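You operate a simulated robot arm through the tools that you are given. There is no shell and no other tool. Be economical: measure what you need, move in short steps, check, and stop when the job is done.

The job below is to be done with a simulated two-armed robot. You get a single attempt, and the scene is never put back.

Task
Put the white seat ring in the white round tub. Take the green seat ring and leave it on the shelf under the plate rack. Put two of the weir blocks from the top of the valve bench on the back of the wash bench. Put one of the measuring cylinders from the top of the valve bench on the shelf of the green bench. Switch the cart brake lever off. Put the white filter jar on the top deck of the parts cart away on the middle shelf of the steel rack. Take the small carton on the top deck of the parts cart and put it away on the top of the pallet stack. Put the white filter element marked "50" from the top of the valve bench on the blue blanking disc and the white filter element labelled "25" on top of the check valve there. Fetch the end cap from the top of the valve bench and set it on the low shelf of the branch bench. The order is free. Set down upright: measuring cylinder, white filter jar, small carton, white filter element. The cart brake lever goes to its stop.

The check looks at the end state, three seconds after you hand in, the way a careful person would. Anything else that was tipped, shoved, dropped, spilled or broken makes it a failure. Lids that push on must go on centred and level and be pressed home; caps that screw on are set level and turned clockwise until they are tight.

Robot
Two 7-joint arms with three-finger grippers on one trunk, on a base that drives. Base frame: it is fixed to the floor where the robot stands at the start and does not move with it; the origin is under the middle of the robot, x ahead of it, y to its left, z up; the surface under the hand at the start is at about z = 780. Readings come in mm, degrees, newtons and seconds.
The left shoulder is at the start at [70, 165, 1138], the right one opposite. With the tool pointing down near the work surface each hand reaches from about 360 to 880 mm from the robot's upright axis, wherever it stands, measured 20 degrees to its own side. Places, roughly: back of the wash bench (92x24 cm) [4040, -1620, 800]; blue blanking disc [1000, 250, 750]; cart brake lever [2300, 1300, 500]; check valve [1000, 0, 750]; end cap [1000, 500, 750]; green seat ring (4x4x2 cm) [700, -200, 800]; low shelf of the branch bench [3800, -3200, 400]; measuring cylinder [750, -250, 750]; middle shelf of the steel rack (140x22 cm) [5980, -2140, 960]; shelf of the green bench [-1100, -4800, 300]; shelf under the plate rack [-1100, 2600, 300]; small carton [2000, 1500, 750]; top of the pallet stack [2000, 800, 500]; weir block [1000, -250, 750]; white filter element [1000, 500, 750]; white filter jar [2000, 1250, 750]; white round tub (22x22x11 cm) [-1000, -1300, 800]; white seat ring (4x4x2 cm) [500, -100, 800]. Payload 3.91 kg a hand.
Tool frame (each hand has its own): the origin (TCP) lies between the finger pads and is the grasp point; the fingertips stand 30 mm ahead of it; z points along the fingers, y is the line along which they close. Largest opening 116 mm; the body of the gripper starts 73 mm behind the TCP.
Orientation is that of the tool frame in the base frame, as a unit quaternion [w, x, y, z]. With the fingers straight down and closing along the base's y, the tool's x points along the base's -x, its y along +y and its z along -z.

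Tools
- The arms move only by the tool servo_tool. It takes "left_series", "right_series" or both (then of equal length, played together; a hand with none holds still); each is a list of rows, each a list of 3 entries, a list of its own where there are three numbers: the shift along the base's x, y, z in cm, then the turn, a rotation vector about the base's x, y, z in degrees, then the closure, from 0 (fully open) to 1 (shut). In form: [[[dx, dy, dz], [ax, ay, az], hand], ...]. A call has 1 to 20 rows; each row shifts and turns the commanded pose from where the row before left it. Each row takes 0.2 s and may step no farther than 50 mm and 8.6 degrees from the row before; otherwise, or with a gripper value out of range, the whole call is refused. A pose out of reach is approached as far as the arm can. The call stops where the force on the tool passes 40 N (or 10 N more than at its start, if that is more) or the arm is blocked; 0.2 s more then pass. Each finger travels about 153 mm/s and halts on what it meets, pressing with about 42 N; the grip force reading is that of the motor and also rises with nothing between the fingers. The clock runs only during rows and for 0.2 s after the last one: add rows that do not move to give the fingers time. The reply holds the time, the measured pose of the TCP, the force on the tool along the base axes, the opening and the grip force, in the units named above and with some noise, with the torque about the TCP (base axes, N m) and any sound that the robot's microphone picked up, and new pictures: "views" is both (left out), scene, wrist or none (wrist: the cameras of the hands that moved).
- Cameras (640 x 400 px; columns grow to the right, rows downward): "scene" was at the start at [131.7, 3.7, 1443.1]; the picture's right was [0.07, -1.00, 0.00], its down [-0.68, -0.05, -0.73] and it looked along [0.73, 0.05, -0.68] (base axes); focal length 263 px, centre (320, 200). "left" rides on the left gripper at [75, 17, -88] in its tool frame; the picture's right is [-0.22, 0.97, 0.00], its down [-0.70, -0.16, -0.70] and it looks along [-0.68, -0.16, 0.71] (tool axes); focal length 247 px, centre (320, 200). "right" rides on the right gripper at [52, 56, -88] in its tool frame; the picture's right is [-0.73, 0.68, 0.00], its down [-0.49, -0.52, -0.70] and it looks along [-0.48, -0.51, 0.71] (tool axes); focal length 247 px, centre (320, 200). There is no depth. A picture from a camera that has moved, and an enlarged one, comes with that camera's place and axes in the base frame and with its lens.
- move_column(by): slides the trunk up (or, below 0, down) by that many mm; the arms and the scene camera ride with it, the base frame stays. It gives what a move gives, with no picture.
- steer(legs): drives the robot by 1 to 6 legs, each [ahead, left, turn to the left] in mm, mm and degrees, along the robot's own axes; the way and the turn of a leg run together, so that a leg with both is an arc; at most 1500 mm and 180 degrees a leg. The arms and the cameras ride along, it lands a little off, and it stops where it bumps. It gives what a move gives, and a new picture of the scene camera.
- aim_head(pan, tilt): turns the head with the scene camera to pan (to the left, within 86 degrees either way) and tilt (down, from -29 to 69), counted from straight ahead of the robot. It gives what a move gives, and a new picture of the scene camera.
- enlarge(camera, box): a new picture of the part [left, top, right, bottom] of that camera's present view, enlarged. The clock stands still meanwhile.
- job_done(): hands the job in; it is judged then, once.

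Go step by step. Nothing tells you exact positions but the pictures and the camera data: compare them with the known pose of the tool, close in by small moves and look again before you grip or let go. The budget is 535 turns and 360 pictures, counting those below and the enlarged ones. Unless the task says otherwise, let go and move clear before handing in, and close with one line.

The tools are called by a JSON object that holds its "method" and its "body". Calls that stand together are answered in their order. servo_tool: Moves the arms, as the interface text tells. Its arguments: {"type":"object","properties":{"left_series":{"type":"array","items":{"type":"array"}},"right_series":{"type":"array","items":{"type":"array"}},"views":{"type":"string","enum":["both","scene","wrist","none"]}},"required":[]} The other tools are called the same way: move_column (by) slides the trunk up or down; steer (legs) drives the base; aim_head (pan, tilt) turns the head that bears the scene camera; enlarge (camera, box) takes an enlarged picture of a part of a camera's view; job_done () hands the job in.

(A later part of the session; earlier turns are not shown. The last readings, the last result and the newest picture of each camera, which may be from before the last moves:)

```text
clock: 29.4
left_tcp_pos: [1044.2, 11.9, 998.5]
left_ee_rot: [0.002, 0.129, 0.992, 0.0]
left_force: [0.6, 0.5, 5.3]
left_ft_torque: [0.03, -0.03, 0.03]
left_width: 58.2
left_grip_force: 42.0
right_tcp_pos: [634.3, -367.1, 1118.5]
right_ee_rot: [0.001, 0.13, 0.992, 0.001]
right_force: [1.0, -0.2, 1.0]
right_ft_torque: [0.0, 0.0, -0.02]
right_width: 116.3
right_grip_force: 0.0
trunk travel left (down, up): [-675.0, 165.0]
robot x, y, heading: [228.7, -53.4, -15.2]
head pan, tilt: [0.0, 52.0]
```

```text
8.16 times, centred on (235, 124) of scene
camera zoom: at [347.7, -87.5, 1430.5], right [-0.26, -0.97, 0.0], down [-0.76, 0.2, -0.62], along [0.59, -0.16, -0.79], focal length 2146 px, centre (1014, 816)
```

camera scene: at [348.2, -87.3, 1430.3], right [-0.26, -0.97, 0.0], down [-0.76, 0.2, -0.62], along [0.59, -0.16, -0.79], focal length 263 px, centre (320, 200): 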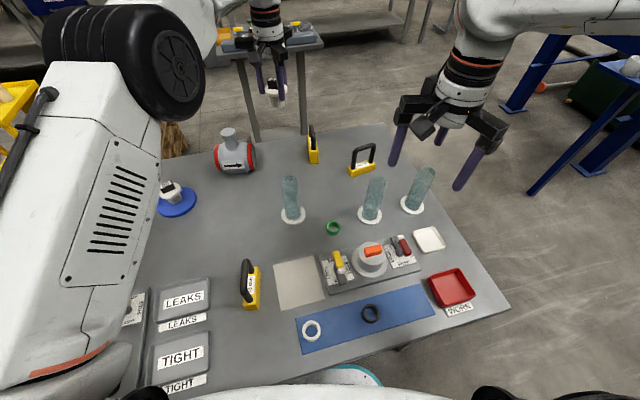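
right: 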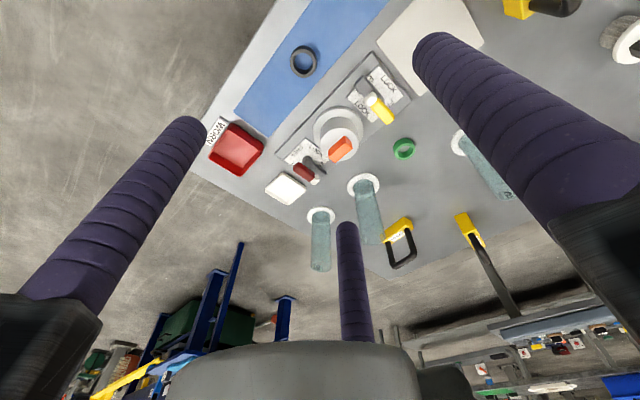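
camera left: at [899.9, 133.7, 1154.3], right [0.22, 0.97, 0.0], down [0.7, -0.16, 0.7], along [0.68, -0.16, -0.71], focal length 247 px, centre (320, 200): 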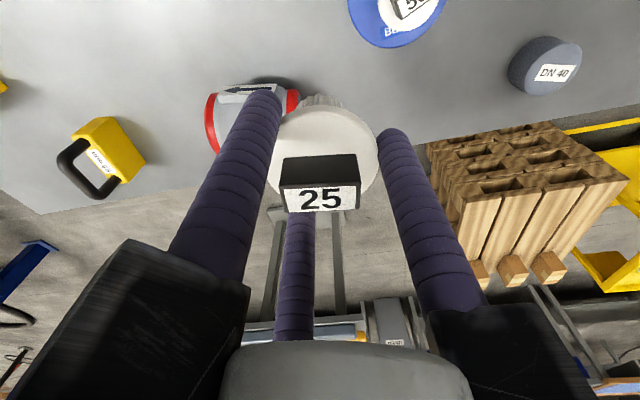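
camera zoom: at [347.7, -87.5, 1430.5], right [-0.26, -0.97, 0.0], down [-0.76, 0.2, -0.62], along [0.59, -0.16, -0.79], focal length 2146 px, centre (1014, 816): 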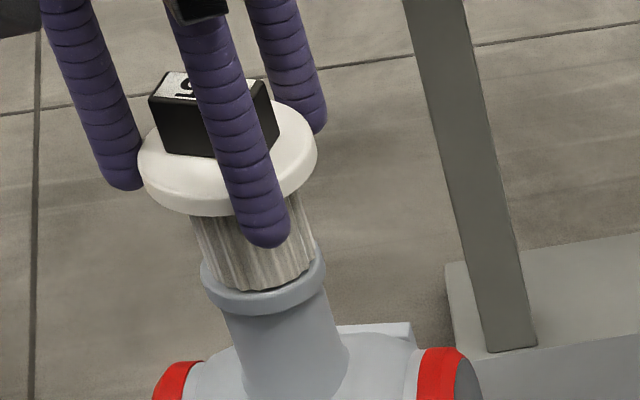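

Well centred and touching. Release gently and rise.

{"method": "servo_tool", "body": {"left_series": [[[0, 0, 0], [0, 0, 0], 0.5], [[0, 0, 0], [0, 0, 0], 0.45], [[0, 0, 0], [0, 0, 0], 0.35], [[0, 0, 0], [0, 0, 0], 0.15], [[0, 0, 0], [0, 0, 0], 0.15], [[0, 0, 4], [0, 0, 0], 0.15], [[0, 0, 5], [0, 0, 0], 0.15], [[0, 0, 5], [0, 0, 0], 0.15], [[0, 0, 0], [0, 0, 0], 0.15]], "views": "scene"}}

{"method": "enlarge", "body": {"camera": "scene", "box": [130, 60, 290, 230]}}

```text
clock: 31.4
left_tcp_pos: [1044.5, 12.9, 1138.6]
left_ee_rot: [0.0, 0.131, 0.991, 0.0]
left_force: [-0.2, -0.6, 0.4]
left_ft_torque: [-0.03, -0.02, -0.02]
left_width: 98.7
left_grip_force: 0.0
right_tcp_pos: [634.5, -366.7, 1118.6]
right_ee_rot: [0.0, 0.13, 0.992, 0.0]
right_force: [1.2, -0.1, -0.3]
right_ft_torque: [0.0, 0.04, 0.0]
right_width: 115.7
right_grip_force: 0.0
trunk travel left (down, up): [-675.0, 165.0]
robot x, y, heading: [229.7, -48.5, -15.1]
head pan, tilt: [0.0, 52.0]
camera scene: at [348.6, -87.4, 1430.3], right [-0.26, -0.97, 0.0], down [-0.76, 0.2, -0.62], along [0.59, -0.16, -0.79], focal length 263 px, centre (320, 200)
```

scene: 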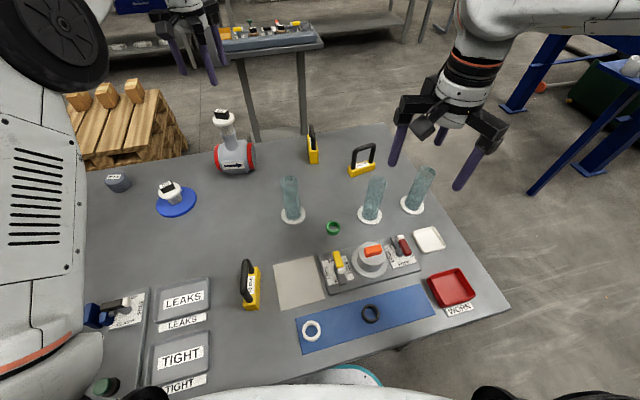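

```text
2.35 times, centred on (210, 145) of scene
camera zoom: at [348.6, -87.4, 1430.3], right [-0.26, -0.97, 0.0], down [-0.76, 0.2, -0.62], along [0.59, -0.16, -0.79], focal length 618 px, centre (579, 329)
```

zoom: 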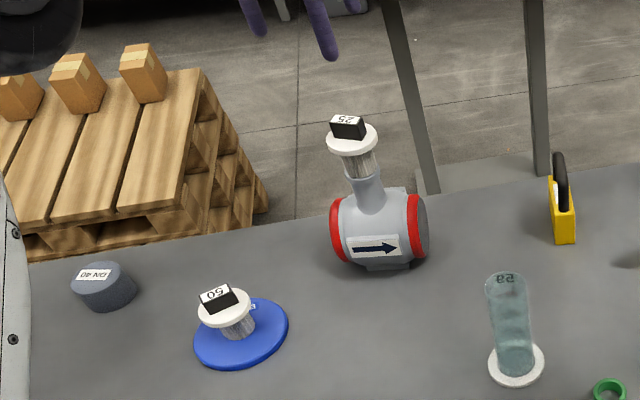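

Both elements stand well. Now the rings: back off, square up and shift right so white and green rings are in reach.

{"method": "steer", "body": {"legs": [[-190, 0, 15], [0, -110, 0]]}}

```text
clock: 33.7
left_tcp_pos: [811.6, 139.0, 1137.2]
left_ee_rot: [0.001, -0.001, 1.0, 0.0]
left_force: [-0.7, 0.0, -0.7]
left_ft_torque: [-0.01, 0.01, -0.01]
left_width: 98.5
left_grip_force: 0.0
right_tcp_pos: [513.4, -336.7, 1117.9]
right_ee_rot: [0.001, -0.001, 1.0, 0.0]
right_force: [0.2, -0.4, -0.3]
right_ft_torque: [0.0, 0.03, 0.04]
right_width: 116.2
right_grip_force: 0.0
trunk travel left (down, up): [-675.0, 165.0]
robot x, y, heading: [41.5, -139.5, 0.0]
head pan, tilt: [0.0, 52.0]
camera scene: at [164.3, -139.6, 1430.4], right [0.0, -1.0, 0.0], down [-0.79, 0.0, -0.62], along [0.62, 0.0, -0.79], focal length 263 px, centre (320, 200)
```

scene: 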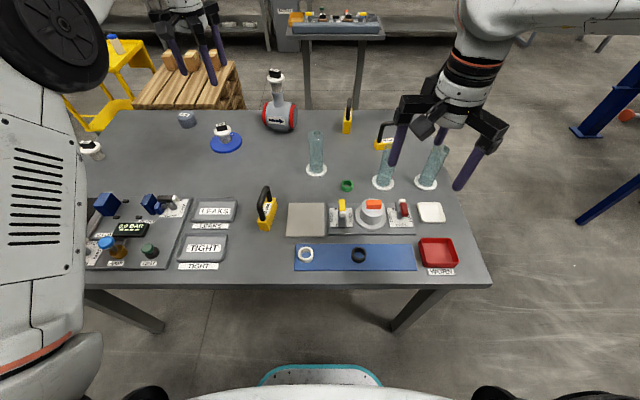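

Green ring is around (727,-228) between two cylinders (about 155 mm tall). I'll bring the right hand over it, yawed 15° so the jaws miss the cylinders.

{"method": "servo_tool", "body": {"right_series": [[[4.3, 2.18, 0], [0, 0, 7.5], 0.3], [[4.3, 2.18, 0], [0, 0, 7.5], 0.3], [[4.3, 2.18, 0], [0, 0, 0], 0.3], [[4.3, 2.18, 0], [0, 0, 0], 0.3], [[4.3, 2.18, 0], [0, 0, 0], 0.3], [[0, 0, -5], [0, 0, 0], 0.3], [[0, 0, -5], [0, 0, 0], 0.3], [[0, 0, -4], [0, 0, 0], 0.3], [[0, 0, 0], [0, 0, 0], 0.3]], "views": "both"}}

```text
clock: 35.7
left_tcp_pos: [810.6, 137.4, 1138.5]
left_ee_rot: [0.001, -0.001, 1.0, -0.001]
left_force: [-0.1, -0.1, -0.2]
left_ft_torque: [-0.02, -0.04, -0.01]
left_width: 98.5
left_grip_force: 0.0
right_tcp_pos: [726.7, -226.4, 981.4]
right_ee_rot: [0.002, -0.131, 0.991, 0.001]
right_force: [-0.1, 0.2, 0.4]
right_ft_torque: [-0.02, 0.02, -0.01]
right_width: 81.1
right_grip_force: 0.1
trunk travel left (down, up): [-675.0, 165.0]
robot x, y, heading: [41.6, -138.2, -0.0]
head pan, tilt: [0.0, 52.0]
camera scene: at [163.8, -140.4, 1430.4], right [0.0, -1.0, 0.0], down [-0.79, 0.0, -0.62], along [0.62, 0.0, -0.79], focal length 263 px, centre (320, 200)
camera right: at [661.6, -184.6, 1068.4], right [0.53, 0.85, 0.0], down [0.6, -0.38, 0.7], along [0.6, -0.37, -0.71], focal length 247 px, centre (320, 200)
```

scene: 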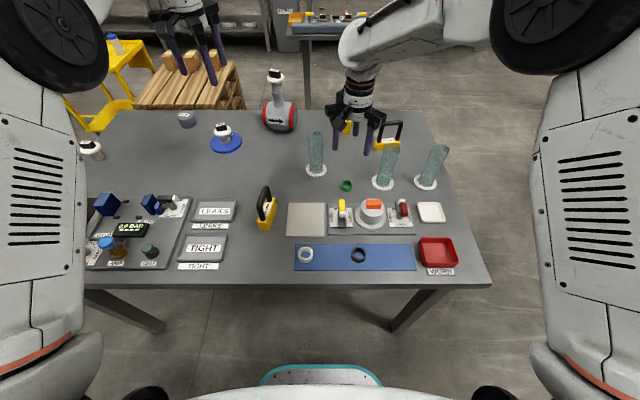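
right: 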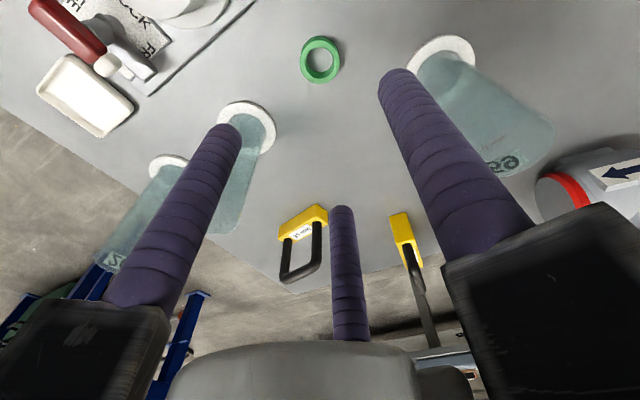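

{"method": "servo_tool", "body": {"right_series": [[[0, 0.35, -4], [0, 0, 0], 0.4], [[0, 0, -4], [0, 0, 0], 0.4], [[0, 0, -4], [0, 0, 0], 0.4], [[0, 0, -2], [0, 0, 0], 0.4], [[0, 0, 0], [0, 0, 0], 0.4]], "views": "both"}}

```text
clock: 36.9
left_tcp_pos: [811.2, 138.3, 1137.4]
left_ee_rot: [0.001, -0.001, 1.0, -0.001]
left_force: [0.2, -0.1, -0.4]
left_ft_torque: [0.01, 0.02, 0.02]
left_width: 98.4
left_grip_force: 0.1
right_tcp_pos: [730.3, -223.6, 838.9]
right_ee_rot: [0.0, -0.131, 0.991, 0.001]
right_force: [0.7, -0.4, -0.4]
right_ft_torque: [0.02, -0.02, 0.01]
right_width: 69.9
right_grip_force: 0.1
trunk travel left (down, up): [-675.0, 165.0]
robot x, y, heading: [40.7, -138.6, -0.0]
head pan, tilt: [0.0, 52.0]
camera scene: at [164.3, -140.2, 1430.4], right [0.0, -1.0, 0.0], down [-0.79, 0.0, -0.62], along [0.62, 0.0, -0.79], focal length 263 px, centre (320, 200)
camera right: at [663.4, -181.4, 927.5], right [0.53, 0.85, 0.0], down [0.61, -0.38, 0.7], along [0.59, -0.37, -0.71], focal length 247 px, centre (320, 200)
```

scene: 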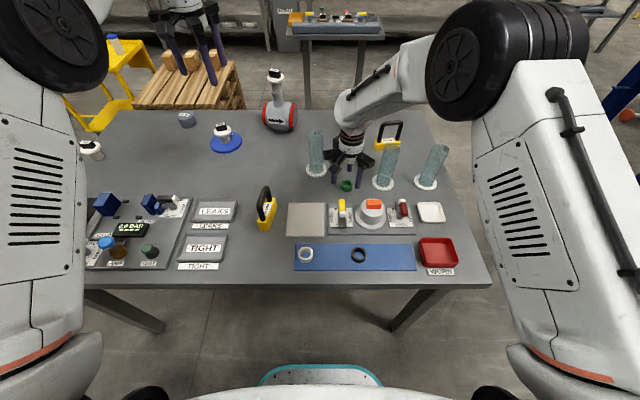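
right: 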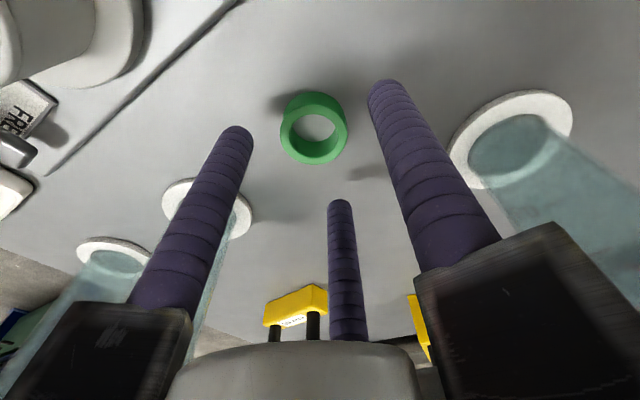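

{"method": "servo_tool", "body": {"right_series": [[[-0.45, 0, 0], [0, 0, 0], 0.4], [[0, 0, -2.6], [0, 0, 0], 0.4], [[0, 0, 0], [0, 0, 0], 0.5], [[0, 0, 0], [0, 0, 0], 0.65], [[0, 0, 0], [0, 0, 0], 0.8], [[0, 0, 0], [0, 0, 0], 0.8]], "views": "wrist"}}

```text
clock: 38.3
left_tcp_pos: [811.9, 137.7, 1137.6]
left_ee_rot: [0.001, -0.002, 1.0, 0.001]
left_force: [0.3, -0.6, -0.4]
left_ft_torque: [0.0, 0.0, -0.01]
left_width: 98.6
left_grip_force: 0.1
right_tcp_pos: [723.7, -223.4, 813.4]
right_ee_rot: [0.001, -0.132, 0.991, 0.001]
right_force: [0.6, 0.0, 1.6]
right_ft_torque: [-0.05, 0.03, 0.02]
right_width: 36.4
right_grip_force: 41.8
trunk travel left (down, up): [-675.0, 165.0]
robot x, y, heading: [41.1, -138.6, 0.0]
head pan, tilt: [0.0, 52.0]
camera right: at [658.3, -181.6, 901.9], right [0.53, 0.85, 0.0], down [0.61, -0.38, 0.7], along [0.59, -0.37, -0.71], focal length 247 px, centre (320, 200)
```

right: 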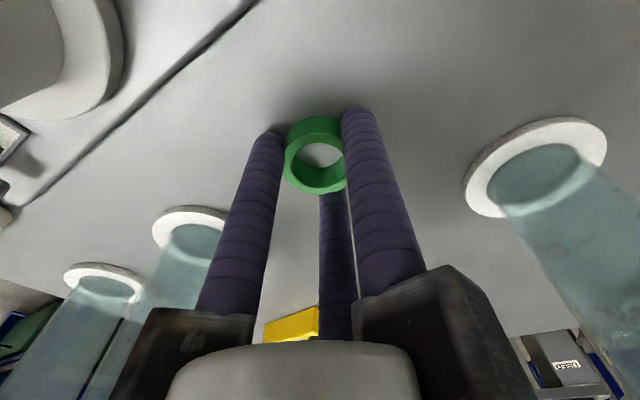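

Green ring held. Lift it and pull the right hand away to the right; then bring the left hand over the white ring.

{"method": "servo_tool", "body": {"right_series": [[[0, 0, 4], [0, 0, 0], 0.8], [[0, 0, 5], [0, 0, 0], 0.8], [[0, 0, 5], [0, 0, 0], 0.8], [[0, 0, 5], [0, 0, 0], 0.8], [[0, 0, 5], [0, 0, 0], 0.8], [[-2.5, -4, 0], [0, 0, 0], 0.8], [[-2.5, -4, 0], [0, 0, 0], 0.8], [[-2.5, -4, 0], [0, 0, 0], 0.8], [[-2.5, -4, 0], [0, 0, 0], 0.8], [[-2.5, -4, 0], [0, 0, 0], 0.8]], "views": "none"}}

{"method": "servo_tool", "body": {"left_series": [[[-4, -2.8, 0], [0, 0, 0], 0.3], [[-4, -2.8, 0], [0, 0, 0], 0.3], [[-4, -2.8, 0], [0, 0, 0], 0.3], [[-4, -2.8, 0], [0, 0, 0], 0.3], [[-4, -2.8, 0], [0, 0, 0], 0.3], [[-4, -2.8, 0], [0, 0, 0], 0.3], [[-4, -2.8, 0], [0, 0, 0], 0.3], [[-4, -2.8, 0], [0, 0, 0], 0.3], [[-1, -1.6, -4], [0, 0, 0], 0.3], [[0, 0, -5], [0, 0, 0], 0.3], [[0, 0, -5], [0, 0, 0], 0.3], [[0, 0, -4], [0, 0, 0], 0.3], [[0, 0, 0], [0, 0, 0], 0.3]], "views": "both"}}

```text
clock: 40.5
left_tcp_pos: [809.0, 136.8, 1138.5]
left_ee_rot: [0.002, -0.001, 1.0, 0.001]
left_force: [0.3, -0.4, 0.6]
left_ft_torque: [0.02, -0.04, 0.0]
left_width: 98.7
left_grip_force: 0.1
right_tcp_pos: [598.4, -425.6, 1054.0]
right_ee_rot: [0.0, -0.133, 0.991, 0.001]
right_force: [1.1, 1.0, -1.0]
right_ft_torque: [0.05, -0.04, -0.01]
right_width: 36.2
right_grip_force: 41.7
trunk travel left (down, up): [-675.0, 165.0]
robot x, y, heading: [37.3, -138.4, 0.1]
head pan, tilt: [0.0, 52.0]
```

```text
clock: 43.3
left_tcp_pos: [481.0, -102.0, 956.1]
left_ee_rot: [0.001, 0.0, 1.0, 0.0]
left_force: [-0.2, -0.4, -0.6]
left_ft_torque: [-0.01, -0.02, -0.02]
left_width: 81.2
left_grip_force: 0.0
right_tcp_pos: [600.6, -422.9, 1054.2]
right_ee_rot: [0.001, -0.132, 0.991, -0.001]
right_force: [-0.9, 0.2, -0.5]
right_ft_torque: [-0.02, 0.02, 0.04]
right_width: 36.5
right_grip_force: 41.7
trunk travel left (down, up): [-675.0, 165.0]
robot x, y, heading: [39.2, -139.4, -0.1]
head pan, tilt: [0.0, 52.0]
camera scene: at [163.9, -139.4, 1430.4], right [0.0, -1.0, 0.0], down [-0.79, 0.0, -0.62], along [0.62, 0.0, -0.79], focal length 263 px, centre (320, 200)
camera left: at [404.1, -84.3, 1046.1], right [0.22, 0.97, 0.0], down [0.7, -0.16, 0.7], along [0.68, -0.16, -0.71], focal length 247 px, centre (320, 200)
```

scene: 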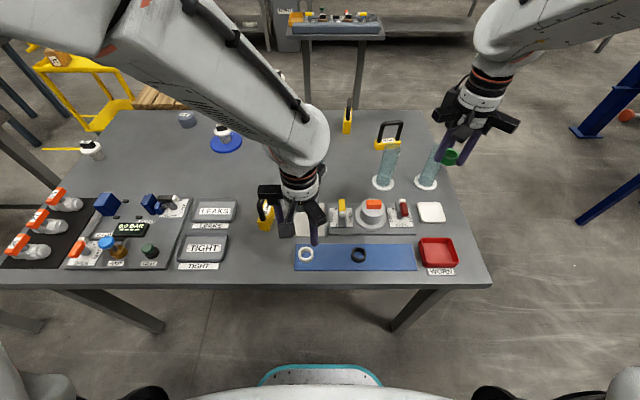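
left: 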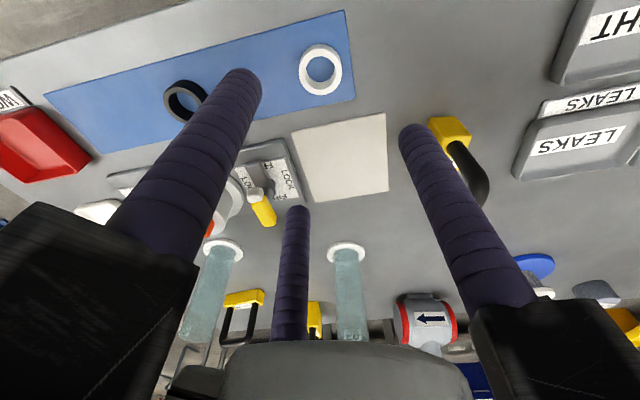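

{"method": "servo_tool", "body": {"left_series": [[[-0.35, 0, -4], [0, 0, 0], 0.4], [[0, 0, -4], [0, 0, 0], 0.4], [[0, 0, -3.5], [0, 0, 0], 0.4], [[0, 0, 0], [0, 0, 0], 0.4]], "views": "wrist"}}

```text
clock: 44.3
left_tcp_pos: [477.0, -101.7, 843.0]
left_ee_rot: [0.001, -0.002, 1.0, 0.0]
left_force: [-0.1, -0.5, 0.1]
left_ft_torque: [0.01, 0.01, 0.0]
left_width: 69.7
left_grip_force: 0.1
right_tcp_pos: [600.8, -424.2, 1054.3]
right_ee_rot: [0.001, -0.132, 0.991, 0.001]
right_force: [-0.9, -0.2, -0.2]
right_ft_torque: [0.01, -0.01, -0.01]
right_width: 36.3
right_grip_force: 42.0
trunk travel left (down, up): [-675.0, 165.0]
robot x, y, heading: [40.3, -139.1, 0.1]
head pan, tilt: [0.0, 52.0]
camera left: at [400.2, -84.4, 931.1], right [0.22, 0.97, 0.0], down [0.7, -0.16, 0.7], along [0.68, -0.16, -0.71], focal length 247 px, centre (320, 200)
```

left: 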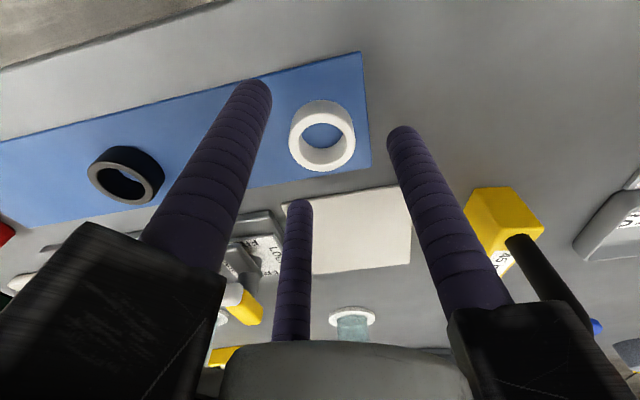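

{"method": "servo_tool", "body": {"left_series": [[[0, 0, -2.8], [0, 0, 0], 0.4], [[0, 0, 0], [0, 0, 0], 0.4], [[0, 0, 0], [0, 0, 0], 0.5], [[0, 0, 0], [0, 0, 0], 0.65], [[0, 0, 0], [0, 0, 0], 0.8], [[0, 0, 5], [0, 0, 0], 0.8], [[0, 0, 5], [0, 0, 0], 0.8], [[0, 0, 5], [0, 0, 0], 0.8], [[0, 2, 4], [0, 0, 0], 0.8], [[0, 3, 3], [0, 0, 0], 0.8], [[0, 4, 0], [0, 0, 0], 0.8], [[0, 4, 0], [0, 0, 0], 0.8], [[0, 4, 0], [0, 0, 0], 0.8]], "views": "wrist"}}

```text
clock: 47.1
left_tcp_pos: [477.3, 70.4, 1033.7]
left_ee_rot: [0.0, -0.001, 1.0, -0.002]
left_force: [-0.1, 0.5, -0.4]
left_ft_torque: [-0.06, -0.02, 0.01]
left_width: 36.4
left_grip_force: 42.0
right_tcp_pos: [601.4, -420.5, 1054.5]
right_ee_rot: [0.0, -0.132, 0.991, 0.0]
right_force: [0.7, 1.5, -0.8]
right_ft_torque: [-0.05, 0.02, 0.01]
right_width: 36.4
right_grip_force: 42.2
trunk travel left (down, up): [-675.0, 165.0]
robot x, y, heading: [41.0, -136.8, 0.1]
head pan, tilt: [0.0, 52.0]
camera left: at [400.2, 88.9, 1123.5], right [0.22, 0.97, 0.0], down [0.7, -0.16, 0.7], along [0.68, -0.16, -0.71], focal length 247 px, centre (320, 200)
```

left: 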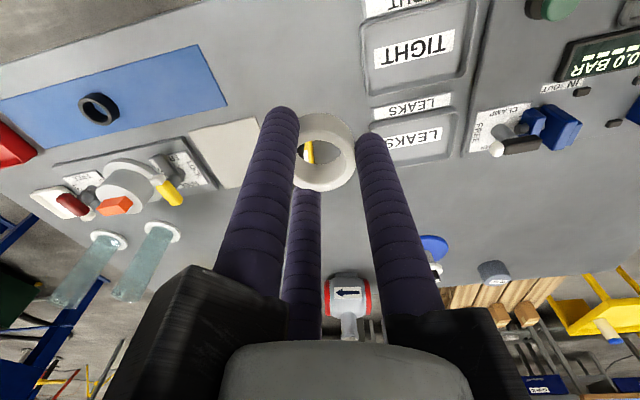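

White ring held. Back away from the bench and turn right to look toward the tub.

{"method": "steer", "body": {"legs": [[-420, 0, 0], [0, 0, -90]]}}

{"method": "aim_head", "body": {"pan": -30, "tilt": 25}}

```text
clock: 53.5
left_tcp_pos: [-173.8, -575.6, 1034.7]
left_ee_rot: [0.0, 0.709, 0.706, -0.001]
left_force: [0.1, -0.4, 0.5]
left_ft_torque: [-0.02, 0.03, 0.02]
left_width: 36.5
left_grip_force: 41.9
right_tcp_pos: [-666.0, -695.9, 1054.0]
right_ee_rot: [0.001, 0.611, 0.792, 0.0]
right_force: [-0.3, -0.1, -0.8]
right_ft_torque: [0.0, 0.01, 0.01]
right_width: 36.4
right_grip_force: 41.8
trunk travel left (down, up): [-675.0, 165.0]
robot x, y, heading: [-379.2, -137.3, -90.2]
head pan, tilt: [0.0, 52.0]
camera scene: at [-379.4, -265.2, 1430.3], right [-1.0, 0.01, 0.0], down [0.01, 0.79, -0.62], along [0.0, -0.62, -0.79], focal length 263 px, centre (320, 200)
```

scene: 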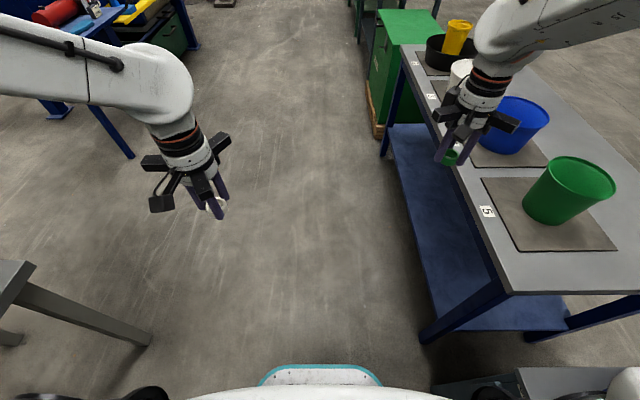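

```text
clock: 54.5
left_tcp_pos: [-173.4, -576.0, 1033.7]
left_ee_rot: [0.0, 0.709, 0.705, 0.0]
left_force: [-0.1, -0.1, -0.5]
left_ft_torque: [0.0, 0.01, -0.02]
left_width: 36.3
left_grip_force: 41.8
right_tcp_pos: [-665.7, -695.0, 1053.6]
right_ee_rot: [0.001, 0.611, 0.791, 0.0]
right_force: [-1.2, 0.4, 0.7]
right_ft_torque: [-0.01, 0.01, 0.01]
right_width: 36.6
right_grip_force: 41.9
trunk travel left (down, up): [-675.0, 165.0]
robot x, y, heading: [-375.4, -140.5, -90.5]
head pan, tilt: [-30.0, 25.0]
camera scene: at [-425.3, -269.6, 1470.4], right [-0.86, 0.51, 0.0], down [0.21, 0.37, -0.91], along [-0.46, -0.78, -0.42], focal length 263 px, centre (320, 200)
```

scene: 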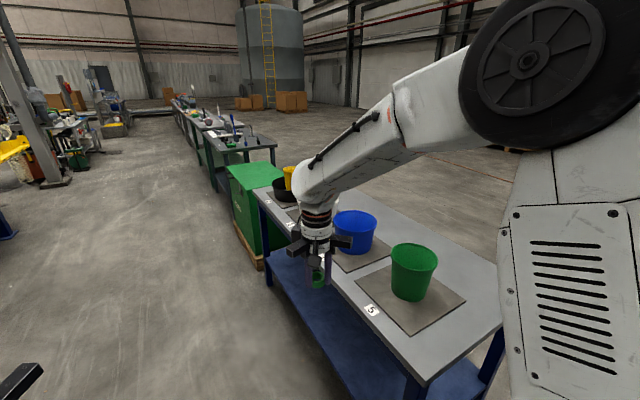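

The tub bench lies to the right, front edge at x≈-815; the white tub is near (-1020,-1450). I'll drive alongside and turn to face it.

{"method": "steer", "body": {"legs": [[1110, 0, 0], [0, 0, -90]]}}

{"method": "aim_head", "body": {"pan": 0, "tilt": 52}}

```text
clock: 64.0
left_tcp_pos: [-820.4, -1454.8, 1034.9]
left_ee_rot: [0.0, 1.0, 0.0, 0.0]
left_force: [0.3, -0.1, -1.0]
left_ft_torque: [0.01, 0.05, -0.02]
left_width: 36.3
left_grip_force: 41.5
right_tcp_pos: [-943.8, -960.8, 1053.3]
right_ee_rot: [0.001, 0.991, 0.132, -0.001]
right_force: [0.8, -0.5, -0.1]
right_ft_torque: [-0.01, -0.01, 0.0]
right_width: 36.2
right_grip_force: 42.0
trunk travel left (down, up): [-675.0, 165.0]
robot x, y, heading: [-382.4, -1248.0, 179.9]
head pan, tilt: [-30.0, 25.0]
camera scene: at [-515.1, -1204.0, 1470.5], right [0.5, 0.87, 0.0], down [0.37, -0.21, -0.91], along [-0.78, 0.45, -0.42], focal length 263 px, centre (320, 200)
```

scene: 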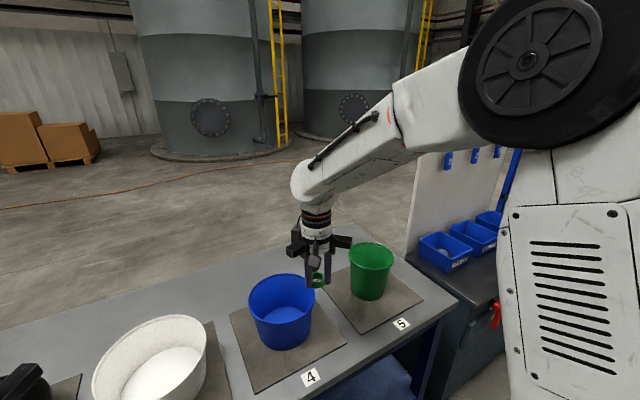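

```text
clock: 65.0
left_tcp_pos: [-819.4, -1454.2, 1034.5]
left_ee_rot: [0.0, 1.0, 0.0, 0.0]
left_force: [0.0, 0.2, -1.3]
left_ft_torque: [-0.01, 0.0, 0.02]
left_width: 36.3
left_grip_force: 41.9
right_tcp_pos: [-943.5, -963.0, 1053.7]
right_ee_rot: [0.001, 0.991, 0.132, -0.001]
right_force: [0.4, 0.7, -0.3]
right_ft_torque: [-0.01, 0.0, 0.01]
right_width: 36.4
right_grip_force: 42.0
trunk travel left (down, up): [-675.0, 165.0]
robot x, y, heading: [-383.0, -1249.2, 180.0]
head pan, tilt: [0.0, 52.0]
camera scene: at [-510.4, -1250.0, 1430.4], right [0.0, 1.0, 0.0], down [0.79, 0.0, -0.62], along [-0.62, 0.0, -0.79], focal length 263 px, centre (320, 200)
```

scene: 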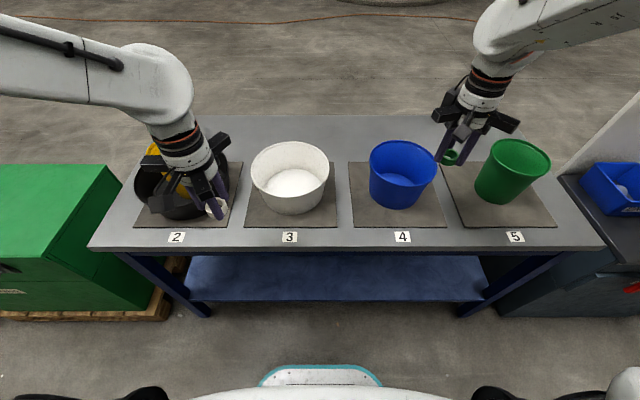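

The white tub is at place 3, centre about (-1055,-1337). Moving the white ring over it.

{"method": "servo_tool", "body": {"left_series": [[[-3.9, 1.96, 0], [0, 0, 0], 0.8], [[-3.9, 1.96, 0], [0, 0, 0], 0.8], [[-3.9, 1.96, 0], [0, 0, 0], 0.8], [[-3.9, 1.96, 0], [0, 0, 0], 0.8], [[-3.9, 1.96, 0], [0, 0, 0], 0.8], [[-3.9, 1.96, 0], [0, 0, 0], 0.8], [[0, 0, 0], [0, 0, 0], 0.8]], "views": "both"}}

```text
clock: 66.6
left_tcp_pos: [-1053.6, -1336.1, 1036.9]
left_ee_rot: [0.0, 1.0, 0.001, 0.0]
left_force: [0.4, 0.3, -0.1]
left_ft_torque: [0.03, 0.03, 0.02]
left_width: 36.3
left_grip_force: 41.6
right_tcp_pos: [-942.6, -963.5, 1055.1]
right_ee_rot: [-0.001, 0.991, 0.131, -0.001]
right_force: [-0.1, 0.3, -0.3]
right_ft_torque: [0.0, 0.02, -0.01]
right_width: 36.5
right_grip_force: 42.1
trunk travel left (down, up): [-675.0, 165.0]
robot x, y, heading: [-381.4, -1248.9, 180.1]
head pan, tilt: [0.0, 52.0]
camera scene: at [-509.3, -1250.6, 1430.4], right [0.0, 1.0, 0.0], down [0.79, 0.0, -0.62], along [-0.62, 0.0, -0.79], focal length 263 px, centre (320, 200)
camera left: at [-981.3, -1354.6, 1126.0], right [-0.22, -0.97, 0.0], down [-0.69, 0.16, 0.7], along [-0.68, 0.16, -0.71], focal length 247 px, centre (320, 200)
```

scene: 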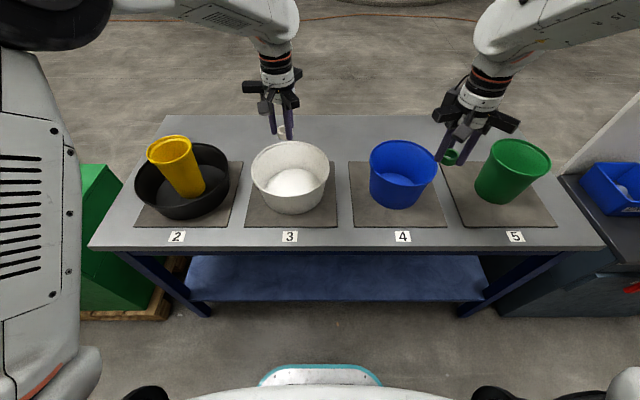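
left: 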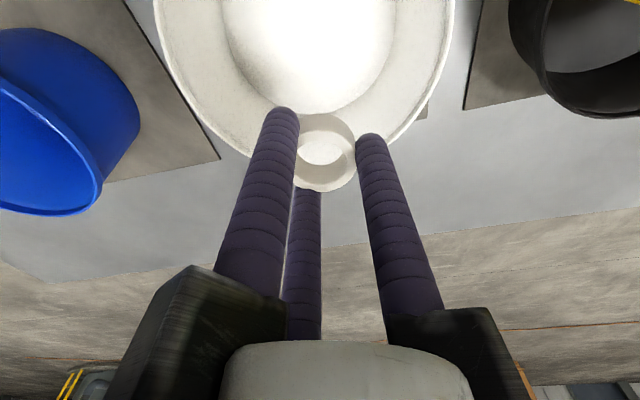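

{"method": "servo_tool", "body": {"left_series": [[[1, 0.7, -4], [0, 0, 0], 0.8], [[0, 0, -5], [0, 0, 0], 0.8], [[0, 0, -5], [0, 0, 0], 0.8], [[0, 0, -4], [0, 0, 0], 0.8], [[0, 0, 0], [0, 0, 0], 0.8]], "views": "wrist"}}

```text
clock: 67.8
left_tcp_pos: [-1045.3, -1330.3, 855.8]
left_ee_rot: [-0.001, 1.0, 0.0, 0.0]
left_force: [0.2, 0.6, 0.3]
left_ft_torque: [0.01, 0.05, -0.02]
left_width: 36.3
left_grip_force: 41.5
right_tcp_pos: [-942.0, -962.5, 1053.1]
right_ee_rot: [0.001, 0.991, 0.131, 0.0]
right_force: [-0.5, 1.4, 0.9]
right_ft_torque: [-0.01, 0.01, 0.03]
right_width: 36.7
right_grip_force: 42.0
trunk travel left (down, up): [-675.0, 165.0]
robot x, y, heading: [-384.4, -1246.9, 180.0]
head pan, tilt: [0.0, 52.0]
camera left: at [-971.5, -1347.5, 945.3], right [-0.22, -0.97, 0.0], down [-0.7, 0.16, 0.7], along [-0.68, 0.16, -0.71], focal length 247 px, centre (320, 200)
```

left: 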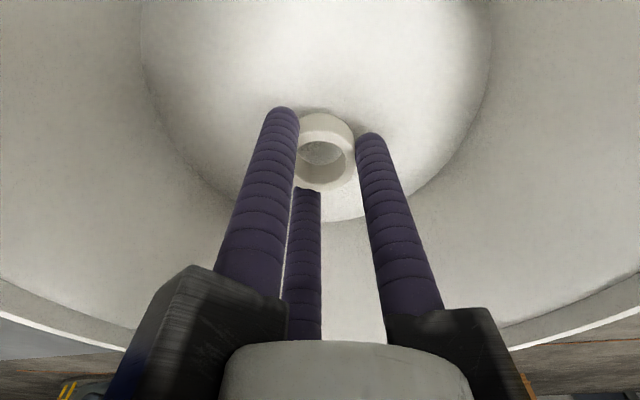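

{"method": "servo_tool", "body": {"left_series": [[[0, 0, -1], [0, 0, 0], 0.8], [[0, 0, -0.7], [0, 0, 0], 0.8], [[0, 0, -0.4], [0, 0, 0], 0.8], [[0, 0, 0], [0, 0, 0], 0.8]], "views": "wrist"}}

```text
clock: 68.5
left_tcp_pos: [-1049.2, -1329.3, 845.1]
left_ee_rot: [-0.001, 1.0, 0.0, -0.009]
left_force: [5.8, -0.6, 26.4]
left_ft_torque: [0.28, -0.39, -0.13]
left_width: 36.4
left_grip_force: 41.5
right_tcp_pos: [-942.0, -961.7, 1053.0]
right_ee_rot: [0.0, 0.991, 0.132, -0.001]
right_force: [0.3, 1.0, -0.4]
right_ft_torque: [0.01, -0.03, -0.03]
right_width: 36.7
right_grip_force: 41.8
trunk travel left (down, up): [-675.0, 165.0]
robot x, y, heading: [-386.0, -1246.7, 180.1]
head pan, tilt: [0.0, 52.0]
stopped in row 3 (left hand): the force on the tool passed its limit at 43 N (the readings are from after the stop); the commanded pose is now the measured one
camera left: at [-975.4, -1347.5, 933.2], right [-0.22, -0.98, 0.0], down [-0.68, 0.16, 0.71], along [-0.7, 0.16, -0.7], focal length 247 px, centre (320, 200)
```

left: 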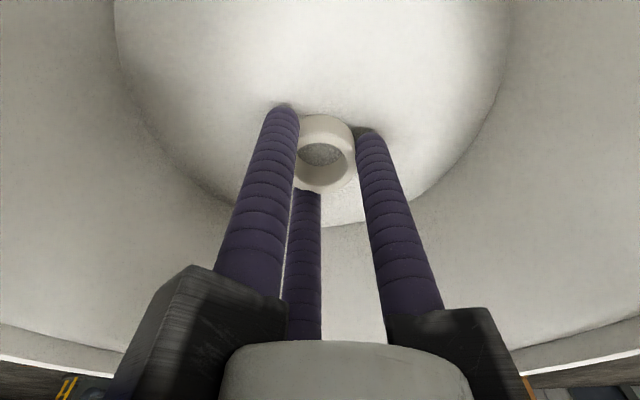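

Touched the tub floor. Ease up, release, and withdraw.

{"method": "servo_tool", "body": {"left_series": [[[0, 0, 0.4], [0, 0, 0], 0.8], [[0, 0, 0], [0, 0, 0], 0.6], [[0, 0, 0], [0, 0, 0], 0.5], [[0, 0, 0], [0, 0, 0], 0.4], [[0, 0, 3], [0, 0, 0], 0.4], [[0, 0, 4], [0, 0, 0], 0.4], [[0, 0, 5], [0, 0, 0], 0.4], [[0, 0, 5], [0, 0, 0], 0.4], [[0, 0, 4], [0, 0, 0], 0.4]], "views": "wrist"}}

```text
clock: 70.5
left_tcp_pos: [-1049.2, -1329.0, 1054.5]
left_ee_rot: [0.001, 1.0, 0.001, -0.007]
left_force: [-0.3, -0.2, -0.1]
left_ft_torque: [0.06, 0.05, -0.02]
left_width: 69.5
left_grip_force: 0.1
right_tcp_pos: [-942.8, -961.7, 1054.3]
right_ee_rot: [0.001, 0.991, 0.131, 0.0]
right_force: [-0.6, -0.1, 0.1]
right_ft_torque: [0.02, 0.04, 0.0]
right_width: 36.1
right_grip_force: 41.9
trunk travel left (down, up): [-675.0, 165.0]
robot x, y, heading: [-383.8, -1249.0, 179.9]
head pan, tilt: [0.0, 52.0]
camera left: at [-975.0, -1347.6, 1143.7], right [-0.22, -0.97, 0.0], down [-0.69, 0.16, 0.71], along [-0.69, 0.16, -0.71], focal length 247 px, centre (320, 200)
```

left: 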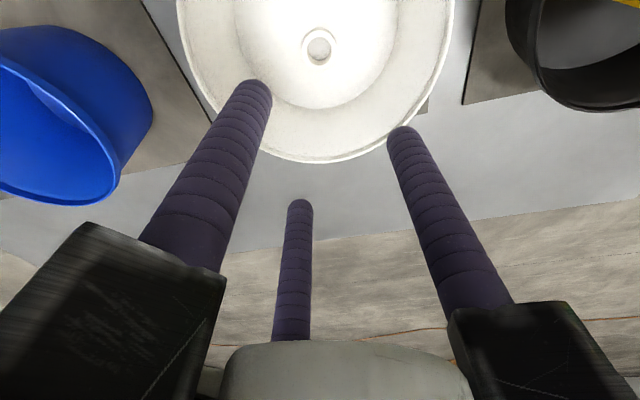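

White ring lies in the tub. I'll pull both hands in, back off and turn toward +y, to look along the way to the plate rack.

{"method": "servo_tool", "body": {"left_series": [[[4.9, 0, 0], [0, 0, 0], 0.4], [[4.9, 0, 0], [0, 0, 0], 0.4], [[4.9, 0, 0], [0, 0, 0], 0.4], [[4.9, 0, 0], [0, 0, 0], 0.4], [[4.9, 0, 0], [0, 0, 0], 0.4]], "right_series": [[[4, 0, 0], [0, 0, 0], 0.8], [[4, 0, 0], [0, 0, 0], 0.8], [[4, 0, 0], [0, 0, 0], 0.8], [[0, 0, 0], [0, 0, 0], 0.8], [[0, 0, 0], [0, 0, 0], 0.8]], "views": "none"}}

{"method": "aim_head", "body": {"pan": 0, "tilt": 30}}

{"method": "steer", "body": {"legs": [[-150, 0, 0], [0, 0, -90]]}}

```text
clock: 71.7
left_tcp_pos: [-803.1, -1330.6, 1054.7]
left_ee_rot: [-0.001, 1.0, 0.001, -0.007]
left_force: [0.0, 0.6, -0.8]
left_ft_torque: [0.02, -0.01, 0.0]
left_width: 69.6
left_grip_force: 0.1
right_tcp_pos: [-827.2, -958.2, 1045.9]
right_ee_rot: [0.027, 0.992, 0.124, -0.001]
right_force: [-0.1, -0.6, 0.2]
right_ft_torque: [-0.03, 0.0, 0.01]
right_width: 36.3
right_grip_force: 42.3
right hand out of reach, approached as far as the arm can: row 3
trunk travel left (down, up): [-675.0, 165.0]
robot x, y, heading: [-382.0, -1246.6, 179.9]
head pan, tilt: [0.0, 52.0]
```

```text
clock: 72.6
left_tcp_pos: [-804.8, -1328.1, 1053.7]
left_ee_rot: [-0.001, 1.0, 0.001, -0.006]
left_force: [0.2, 0.4, 0.0]
left_ft_torque: [0.01, -0.01, 0.04]
left_width: 69.3
left_grip_force: 0.0
right_tcp_pos: [-827.8, -960.0, 1046.1]
right_ee_rot: [0.027, 0.992, 0.127, -0.001]
right_force: [0.5, 0.6, 0.5]
right_ft_torque: [-0.02, 0.01, -0.03]
right_width: 36.1
right_grip_force: 42.3
trunk travel left (down, up): [-675.0, 165.0]
robot x, y, heading: [-386.5, -1244.7, 179.8]
head pan, tilt: [0.0, 30.0]
camera scene: at [-502.0, -1247.1, 1420.8], right [0.04, 1.0, 0.0], down [0.86, -0.04, -0.5], along [-0.5, 0.02, -0.86], focal length 263 px, centre (320, 200)
```

scene: 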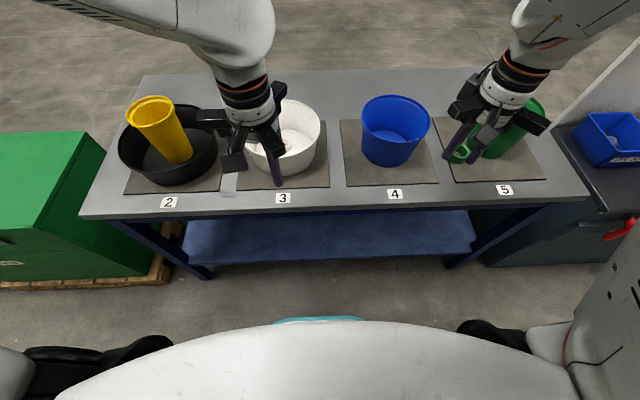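

```text
clock: 77.8
left_tcp_pos: [-318.3, -828.9, 1053.0]
left_ee_rot: [-0.004, 0.713, -0.701, -0.003]
left_force: [-0.1, 0.1, -0.1]
left_ft_torque: [0.0, 0.0, 0.02]
left_width: 69.5
left_grip_force: 0.1
right_tcp_pos: [49.4, -798.6, 1048.1]
right_ee_rot: [0.016, 0.795, -0.606, -0.022]
right_force: [-0.3, -1.4, -0.6]
right_ft_torque: [0.01, 0.03, 0.01]
right_width: 36.4
right_grip_force: 42.5
trunk travel left (down, up): [-675.0, 165.0]
robot x, y, heading: [-232.2, -1245.2, 90.7]
head pan, tilt: [0.0, 30.0]
camera scene: at [-231.1, -1133.1, 1420.8], right [1.0, -0.05, 0.0], down [-0.05, -0.86, -0.51], along [0.03, 0.5, -0.86], focal length 263 px, centre (320, 200)
```

scene: 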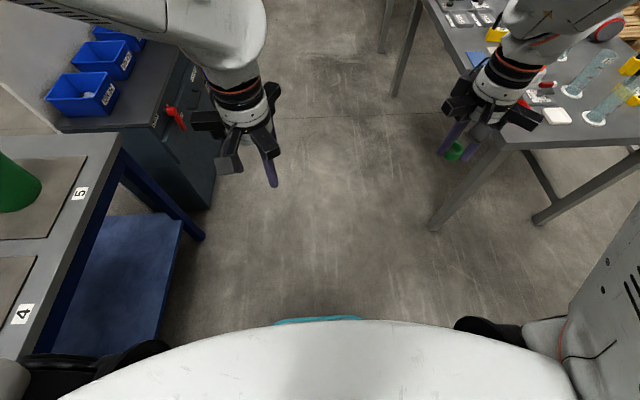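

The head tilt looks off from what was commanded; re-aiming to look ahead along +y.

{"method": "aim_head", "body": {"pan": 0, "tilt": 20}}

```text
clock: 78.5
left_tcp_pos: [-319.3, -827.7, 1054.1]
left_ee_rot: [-0.005, 0.713, -0.701, -0.003]
left_force: [-0.6, 0.0, 0.2]
left_ft_torque: [0.0, -0.01, 0.04]
left_width: 69.3
left_grip_force: 0.0
right_tcp_pos: [50.1, -800.6, 1046.2]
right_ee_rot: [0.018, 0.794, -0.607, -0.023]
right_force: [-0.2, 1.2, 0.5]
right_ft_torque: [-0.01, 0.04, 0.0]
right_width: 36.4
right_grip_force: 41.9
trunk travel left (down, up): [-675.0, 165.0]
robot x, y, heading: [-232.5, -1250.5, 90.4]
head pan, tilt: [0.0, 20.0]
camera scene: at [-230.2, -1131.7, 1422.3], right [1.0, -0.06, 0.0], down [-0.06, -0.85, -0.52], along [0.03, 0.52, -0.85], focal length 263 px, centre (320, 200)
```

scene: 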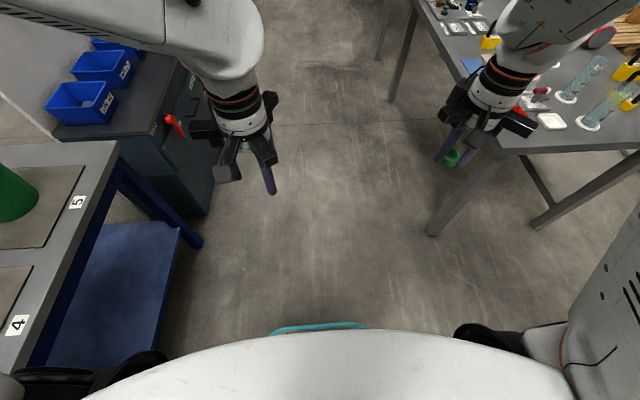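

The head seems blocked, perhaps by an arm pulled in too close. I'll reach the hands forward again and re-aim.

{"method": "servo_tool", "body": {"left_series": [[[0, 4, 0], [0, 0, 0], 0.4], [[0, 4, 0], [0, 0, 0], 0.4], [[0, 4, 0], [0, 0, 0], 0.4]], "right_series": [[[0, 4, 0], [0, 0, 0], 0.8], [[0, 4, 0], [0, 0, 0], 0.8], [[0, 4, 0], [0, 0, 0], 0.8]], "views": "none"}}

{"method": "aim_head", "body": {"pan": 0, "tilt": 25}}

```text
clock: 79.3
left_tcp_pos: [-319.0, -704.4, 1054.2]
left_ee_rot: [-0.003, 0.712, -0.702, -0.003]
left_force: [0.8, 0.2, -0.1]
left_ft_torque: [-0.05, 0.03, 0.01]
left_width: 69.6
left_grip_force: 0.2
right_tcp_pos: [50.2, -676.8, 1046.3]
right_ee_rot: [0.017, 0.794, -0.607, -0.021]
right_force: [0.2, 0.6, -0.5]
right_ft_torque: [-0.04, -0.02, -0.01]
right_width: 36.6
right_grip_force: 42.3
trunk travel left (down, up): [-675.0, 165.0]
robot x, y, heading: [-237.1, -1249.2, 90.7]
head pan, tilt: [0.0, 20.0]
```

```text
clock: 80.0
left_tcp_pos: [-318.4, -706.3, 1054.4]
left_ee_rot: [-0.005, 0.713, -0.701, -0.004]
left_force: [0.2, -0.4, -0.1]
left_ft_torque: [-0.02, 0.01, 0.03]
left_width: 69.8
left_grip_force: 0.1
right_tcp_pos: [49.5, -678.6, 1048.5]
right_ee_rot: [0.017, 0.795, -0.606, -0.022]
right_force: [-0.3, 0.4, 0.0]
right_ft_torque: [0.0, 0.0, 0.01]
right_width: 36.2
right_grip_force: 42.1
trunk travel left (down, up): [-675.0, 165.0]
robot x, y, heading: [-233.4, -1248.9, 91.0]
head pan, tilt: [0.0, 25.0]
camera scene: at [-235.7, -1107.7, 1470.5], right [1.0, 0.01, 0.0], down [0.01, -0.42, -0.91], along [-0.01, 0.91, -0.42], focal length 263 px, centre (320, 200)
```

scene: 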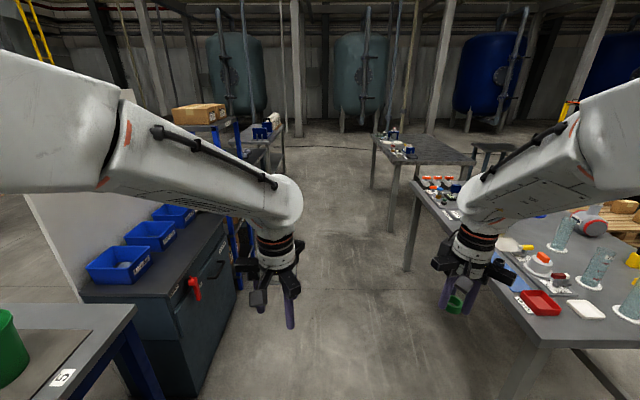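

Corridor ahead is free. Driving +y about 2.8 m, then looking left for the plate rack.

{"method": "steer", "body": {"legs": [[1450, 0, 0], [1350, 0, 0]]}}

{"method": "aim_head", "body": {"pan": 45, "tilt": 30}}

```text
clock: 93.5
left_tcp_pos: [-389.0, 2087.0, 1055.9]
left_ee_rot: [-0.005, 0.719, -0.695, -0.003]
left_force: [-1.1, -0.1, 0.1]
left_ft_torque: [0.0, -0.03, -0.02]
left_width: 69.4
left_grip_force: 0.0
right_tcp_pos: [-22.1, 2122.1, 1049.3]
right_ee_rot: [0.017, 0.801, -0.599, -0.021]
right_force: [0.1, -0.2, -0.4]
right_ft_torque: [-0.02, 0.0, -0.02]
right_width: 36.4
right_grip_force: 41.4
trunk travel left (down, up): [-675.0, 165.0]
robot x, y, heading: [-291.3, 1548.5, 91.8]
head pan, tilt: [0.0, 25.0]
camera scene: at [-298.1, 1687.8, 1470.5], right [1.0, 0.03, 0.0], down [0.01, -0.42, -0.91], along [-0.03, 0.91, -0.42], focal length 263 px, centre (320, 200)
```

scene: 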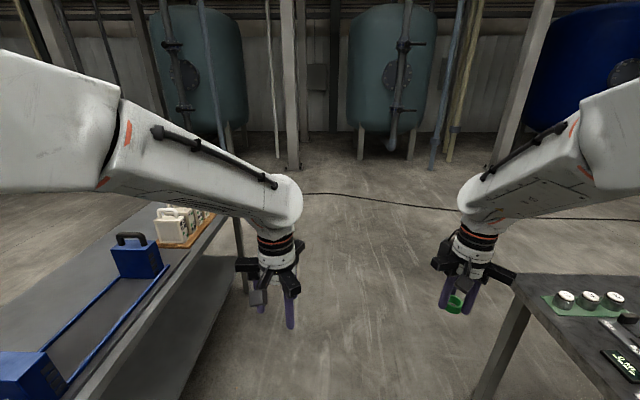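

```text
clock: 94.7
left_tcp_pos: [-387.9, 2086.5, 1055.5]
left_ee_rot: [-0.005, 0.719, -0.695, -0.004]
left_force: [-0.2, 0.7, -0.3]
left_ft_torque: [0.03, 0.0, -0.02]
left_width: 69.4
left_grip_force: 0.2
right_tcp_pos: [-21.3, 2120.8, 1047.3]
right_ee_rot: [0.017, 0.801, -0.598, -0.022]
right_force: [0.2, -0.2, -1.2]
right_ft_torque: [-0.02, -0.02, 0.0]
right_width: 36.5
right_grip_force: 41.7
trunk travel left (down, up): [-675.0, 165.0]
robot x, y, heading: [-295.7, 1547.7, 91.7]
head pan, tilt: [45.0, 30.0]
camera scene: at [-361.0, 1657.8, 1462.5], right [0.69, 0.73, 0.0], down [0.36, -0.34, -0.87], along [-0.63, 0.59, -0.5], focal length 263 px, centre (320, 200)
```

scene: 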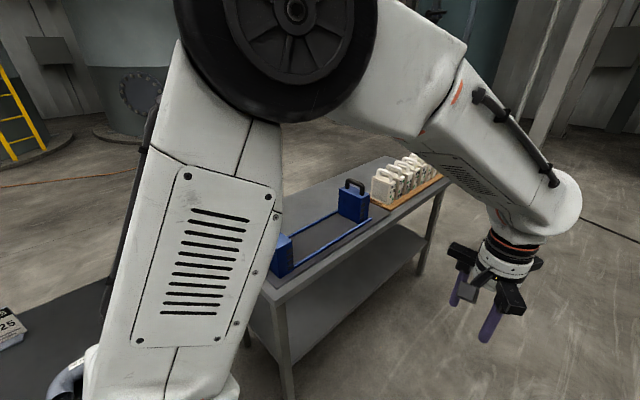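

The plate rack bench is on the left: front edge x≈-865, y from 1935 to 3180, with a lower shelf. I'll drive on and face it.

{"method": "steer", "body": {"legs": [[800, -80, 0], [0, 0, 88]]}}

{"method": "aim_head", "body": {"pan": 0, "tilt": 45}}

```text
clock: 102.7
left_tcp_pos: [-777.1, 2288.7, 1055.6]
left_ee_rot: [-0.001, 1.0, -0.01, -0.005]
left_force: [0.8, 0.7, -0.4]
left_ft_torque: [0.04, -0.03, 0.02]
left_width: 69.3
left_grip_force: 0.1
right_tcp_pos: [-791.4, 2655.9, 1047.7]
right_ee_rot: [0.026, 0.993, 0.116, -0.003]
right_force: [-0.3, -0.7, -0.7]
right_ft_torque: [-0.03, 0.01, 0.02]
right_width: 36.1
right_grip_force: 42.3
trunk travel left (down, up): [-675.0, 165.0]
robot x, y, heading: [-234.7, 2352.0, 178.8]
head pan, tilt: [45.0, 30.0]
camera scene: at [-350.4, 2291.6, 1462.5], right [-0.69, 0.72, 0.0], down [0.36, 0.35, -0.87], along [-0.63, -0.6, -0.5], focal length 263 px, centre (320, 200)
```

scene: 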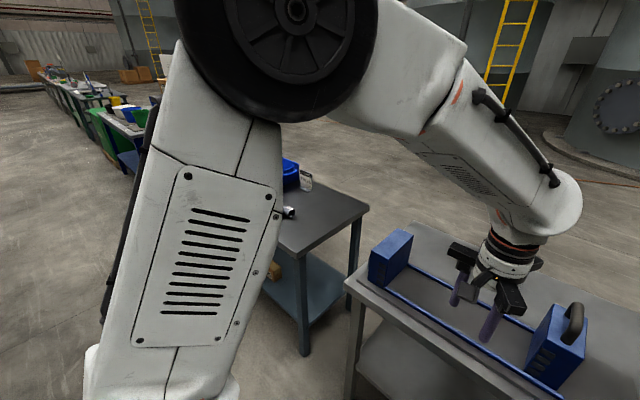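

```text
clock: 103.9
left_tcp_pos: [-776.6, 2288.6, 1055.7]
left_ee_rot: [-0.001, 1.0, -0.01, -0.006]
left_force: [-0.7, -0.6, 0.4]
left_ft_torque: [0.01, 0.03, 0.01]
left_width: 69.8
left_grip_force: 0.1
right_tcp_pos: [-791.9, 2658.4, 1047.8]
right_ee_rot: [0.027, 0.993, 0.116, -0.003]
right_force: [-0.5, 0.5, 0.3]
right_ft_torque: [0.0, 0.01, -0.01]
right_width: 36.0
right_grip_force: 41.6
trunk travel left (down, up): [-675.0, 165.0]
robot x, y, heading: [-235.9, 2352.9, 178.8]
head pan, tilt: [0.0, 45.0]
camera scene: at [-366.3, 2355.8, 1439.9], right [0.02, 1.0, 0.0], down [0.71, -0.02, -0.71], along [-0.71, 0.02, -0.71], focal length 263 px, centre (320, 200)
```

scene: 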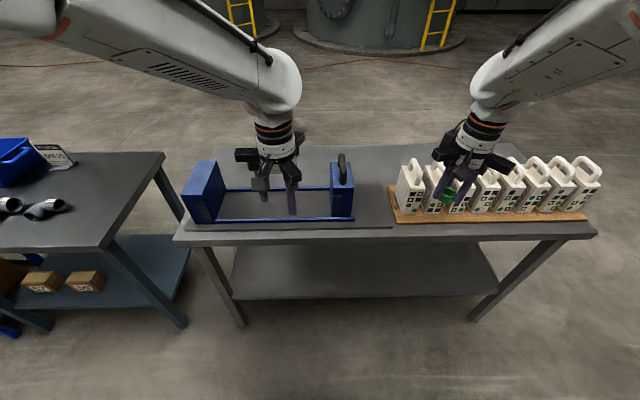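

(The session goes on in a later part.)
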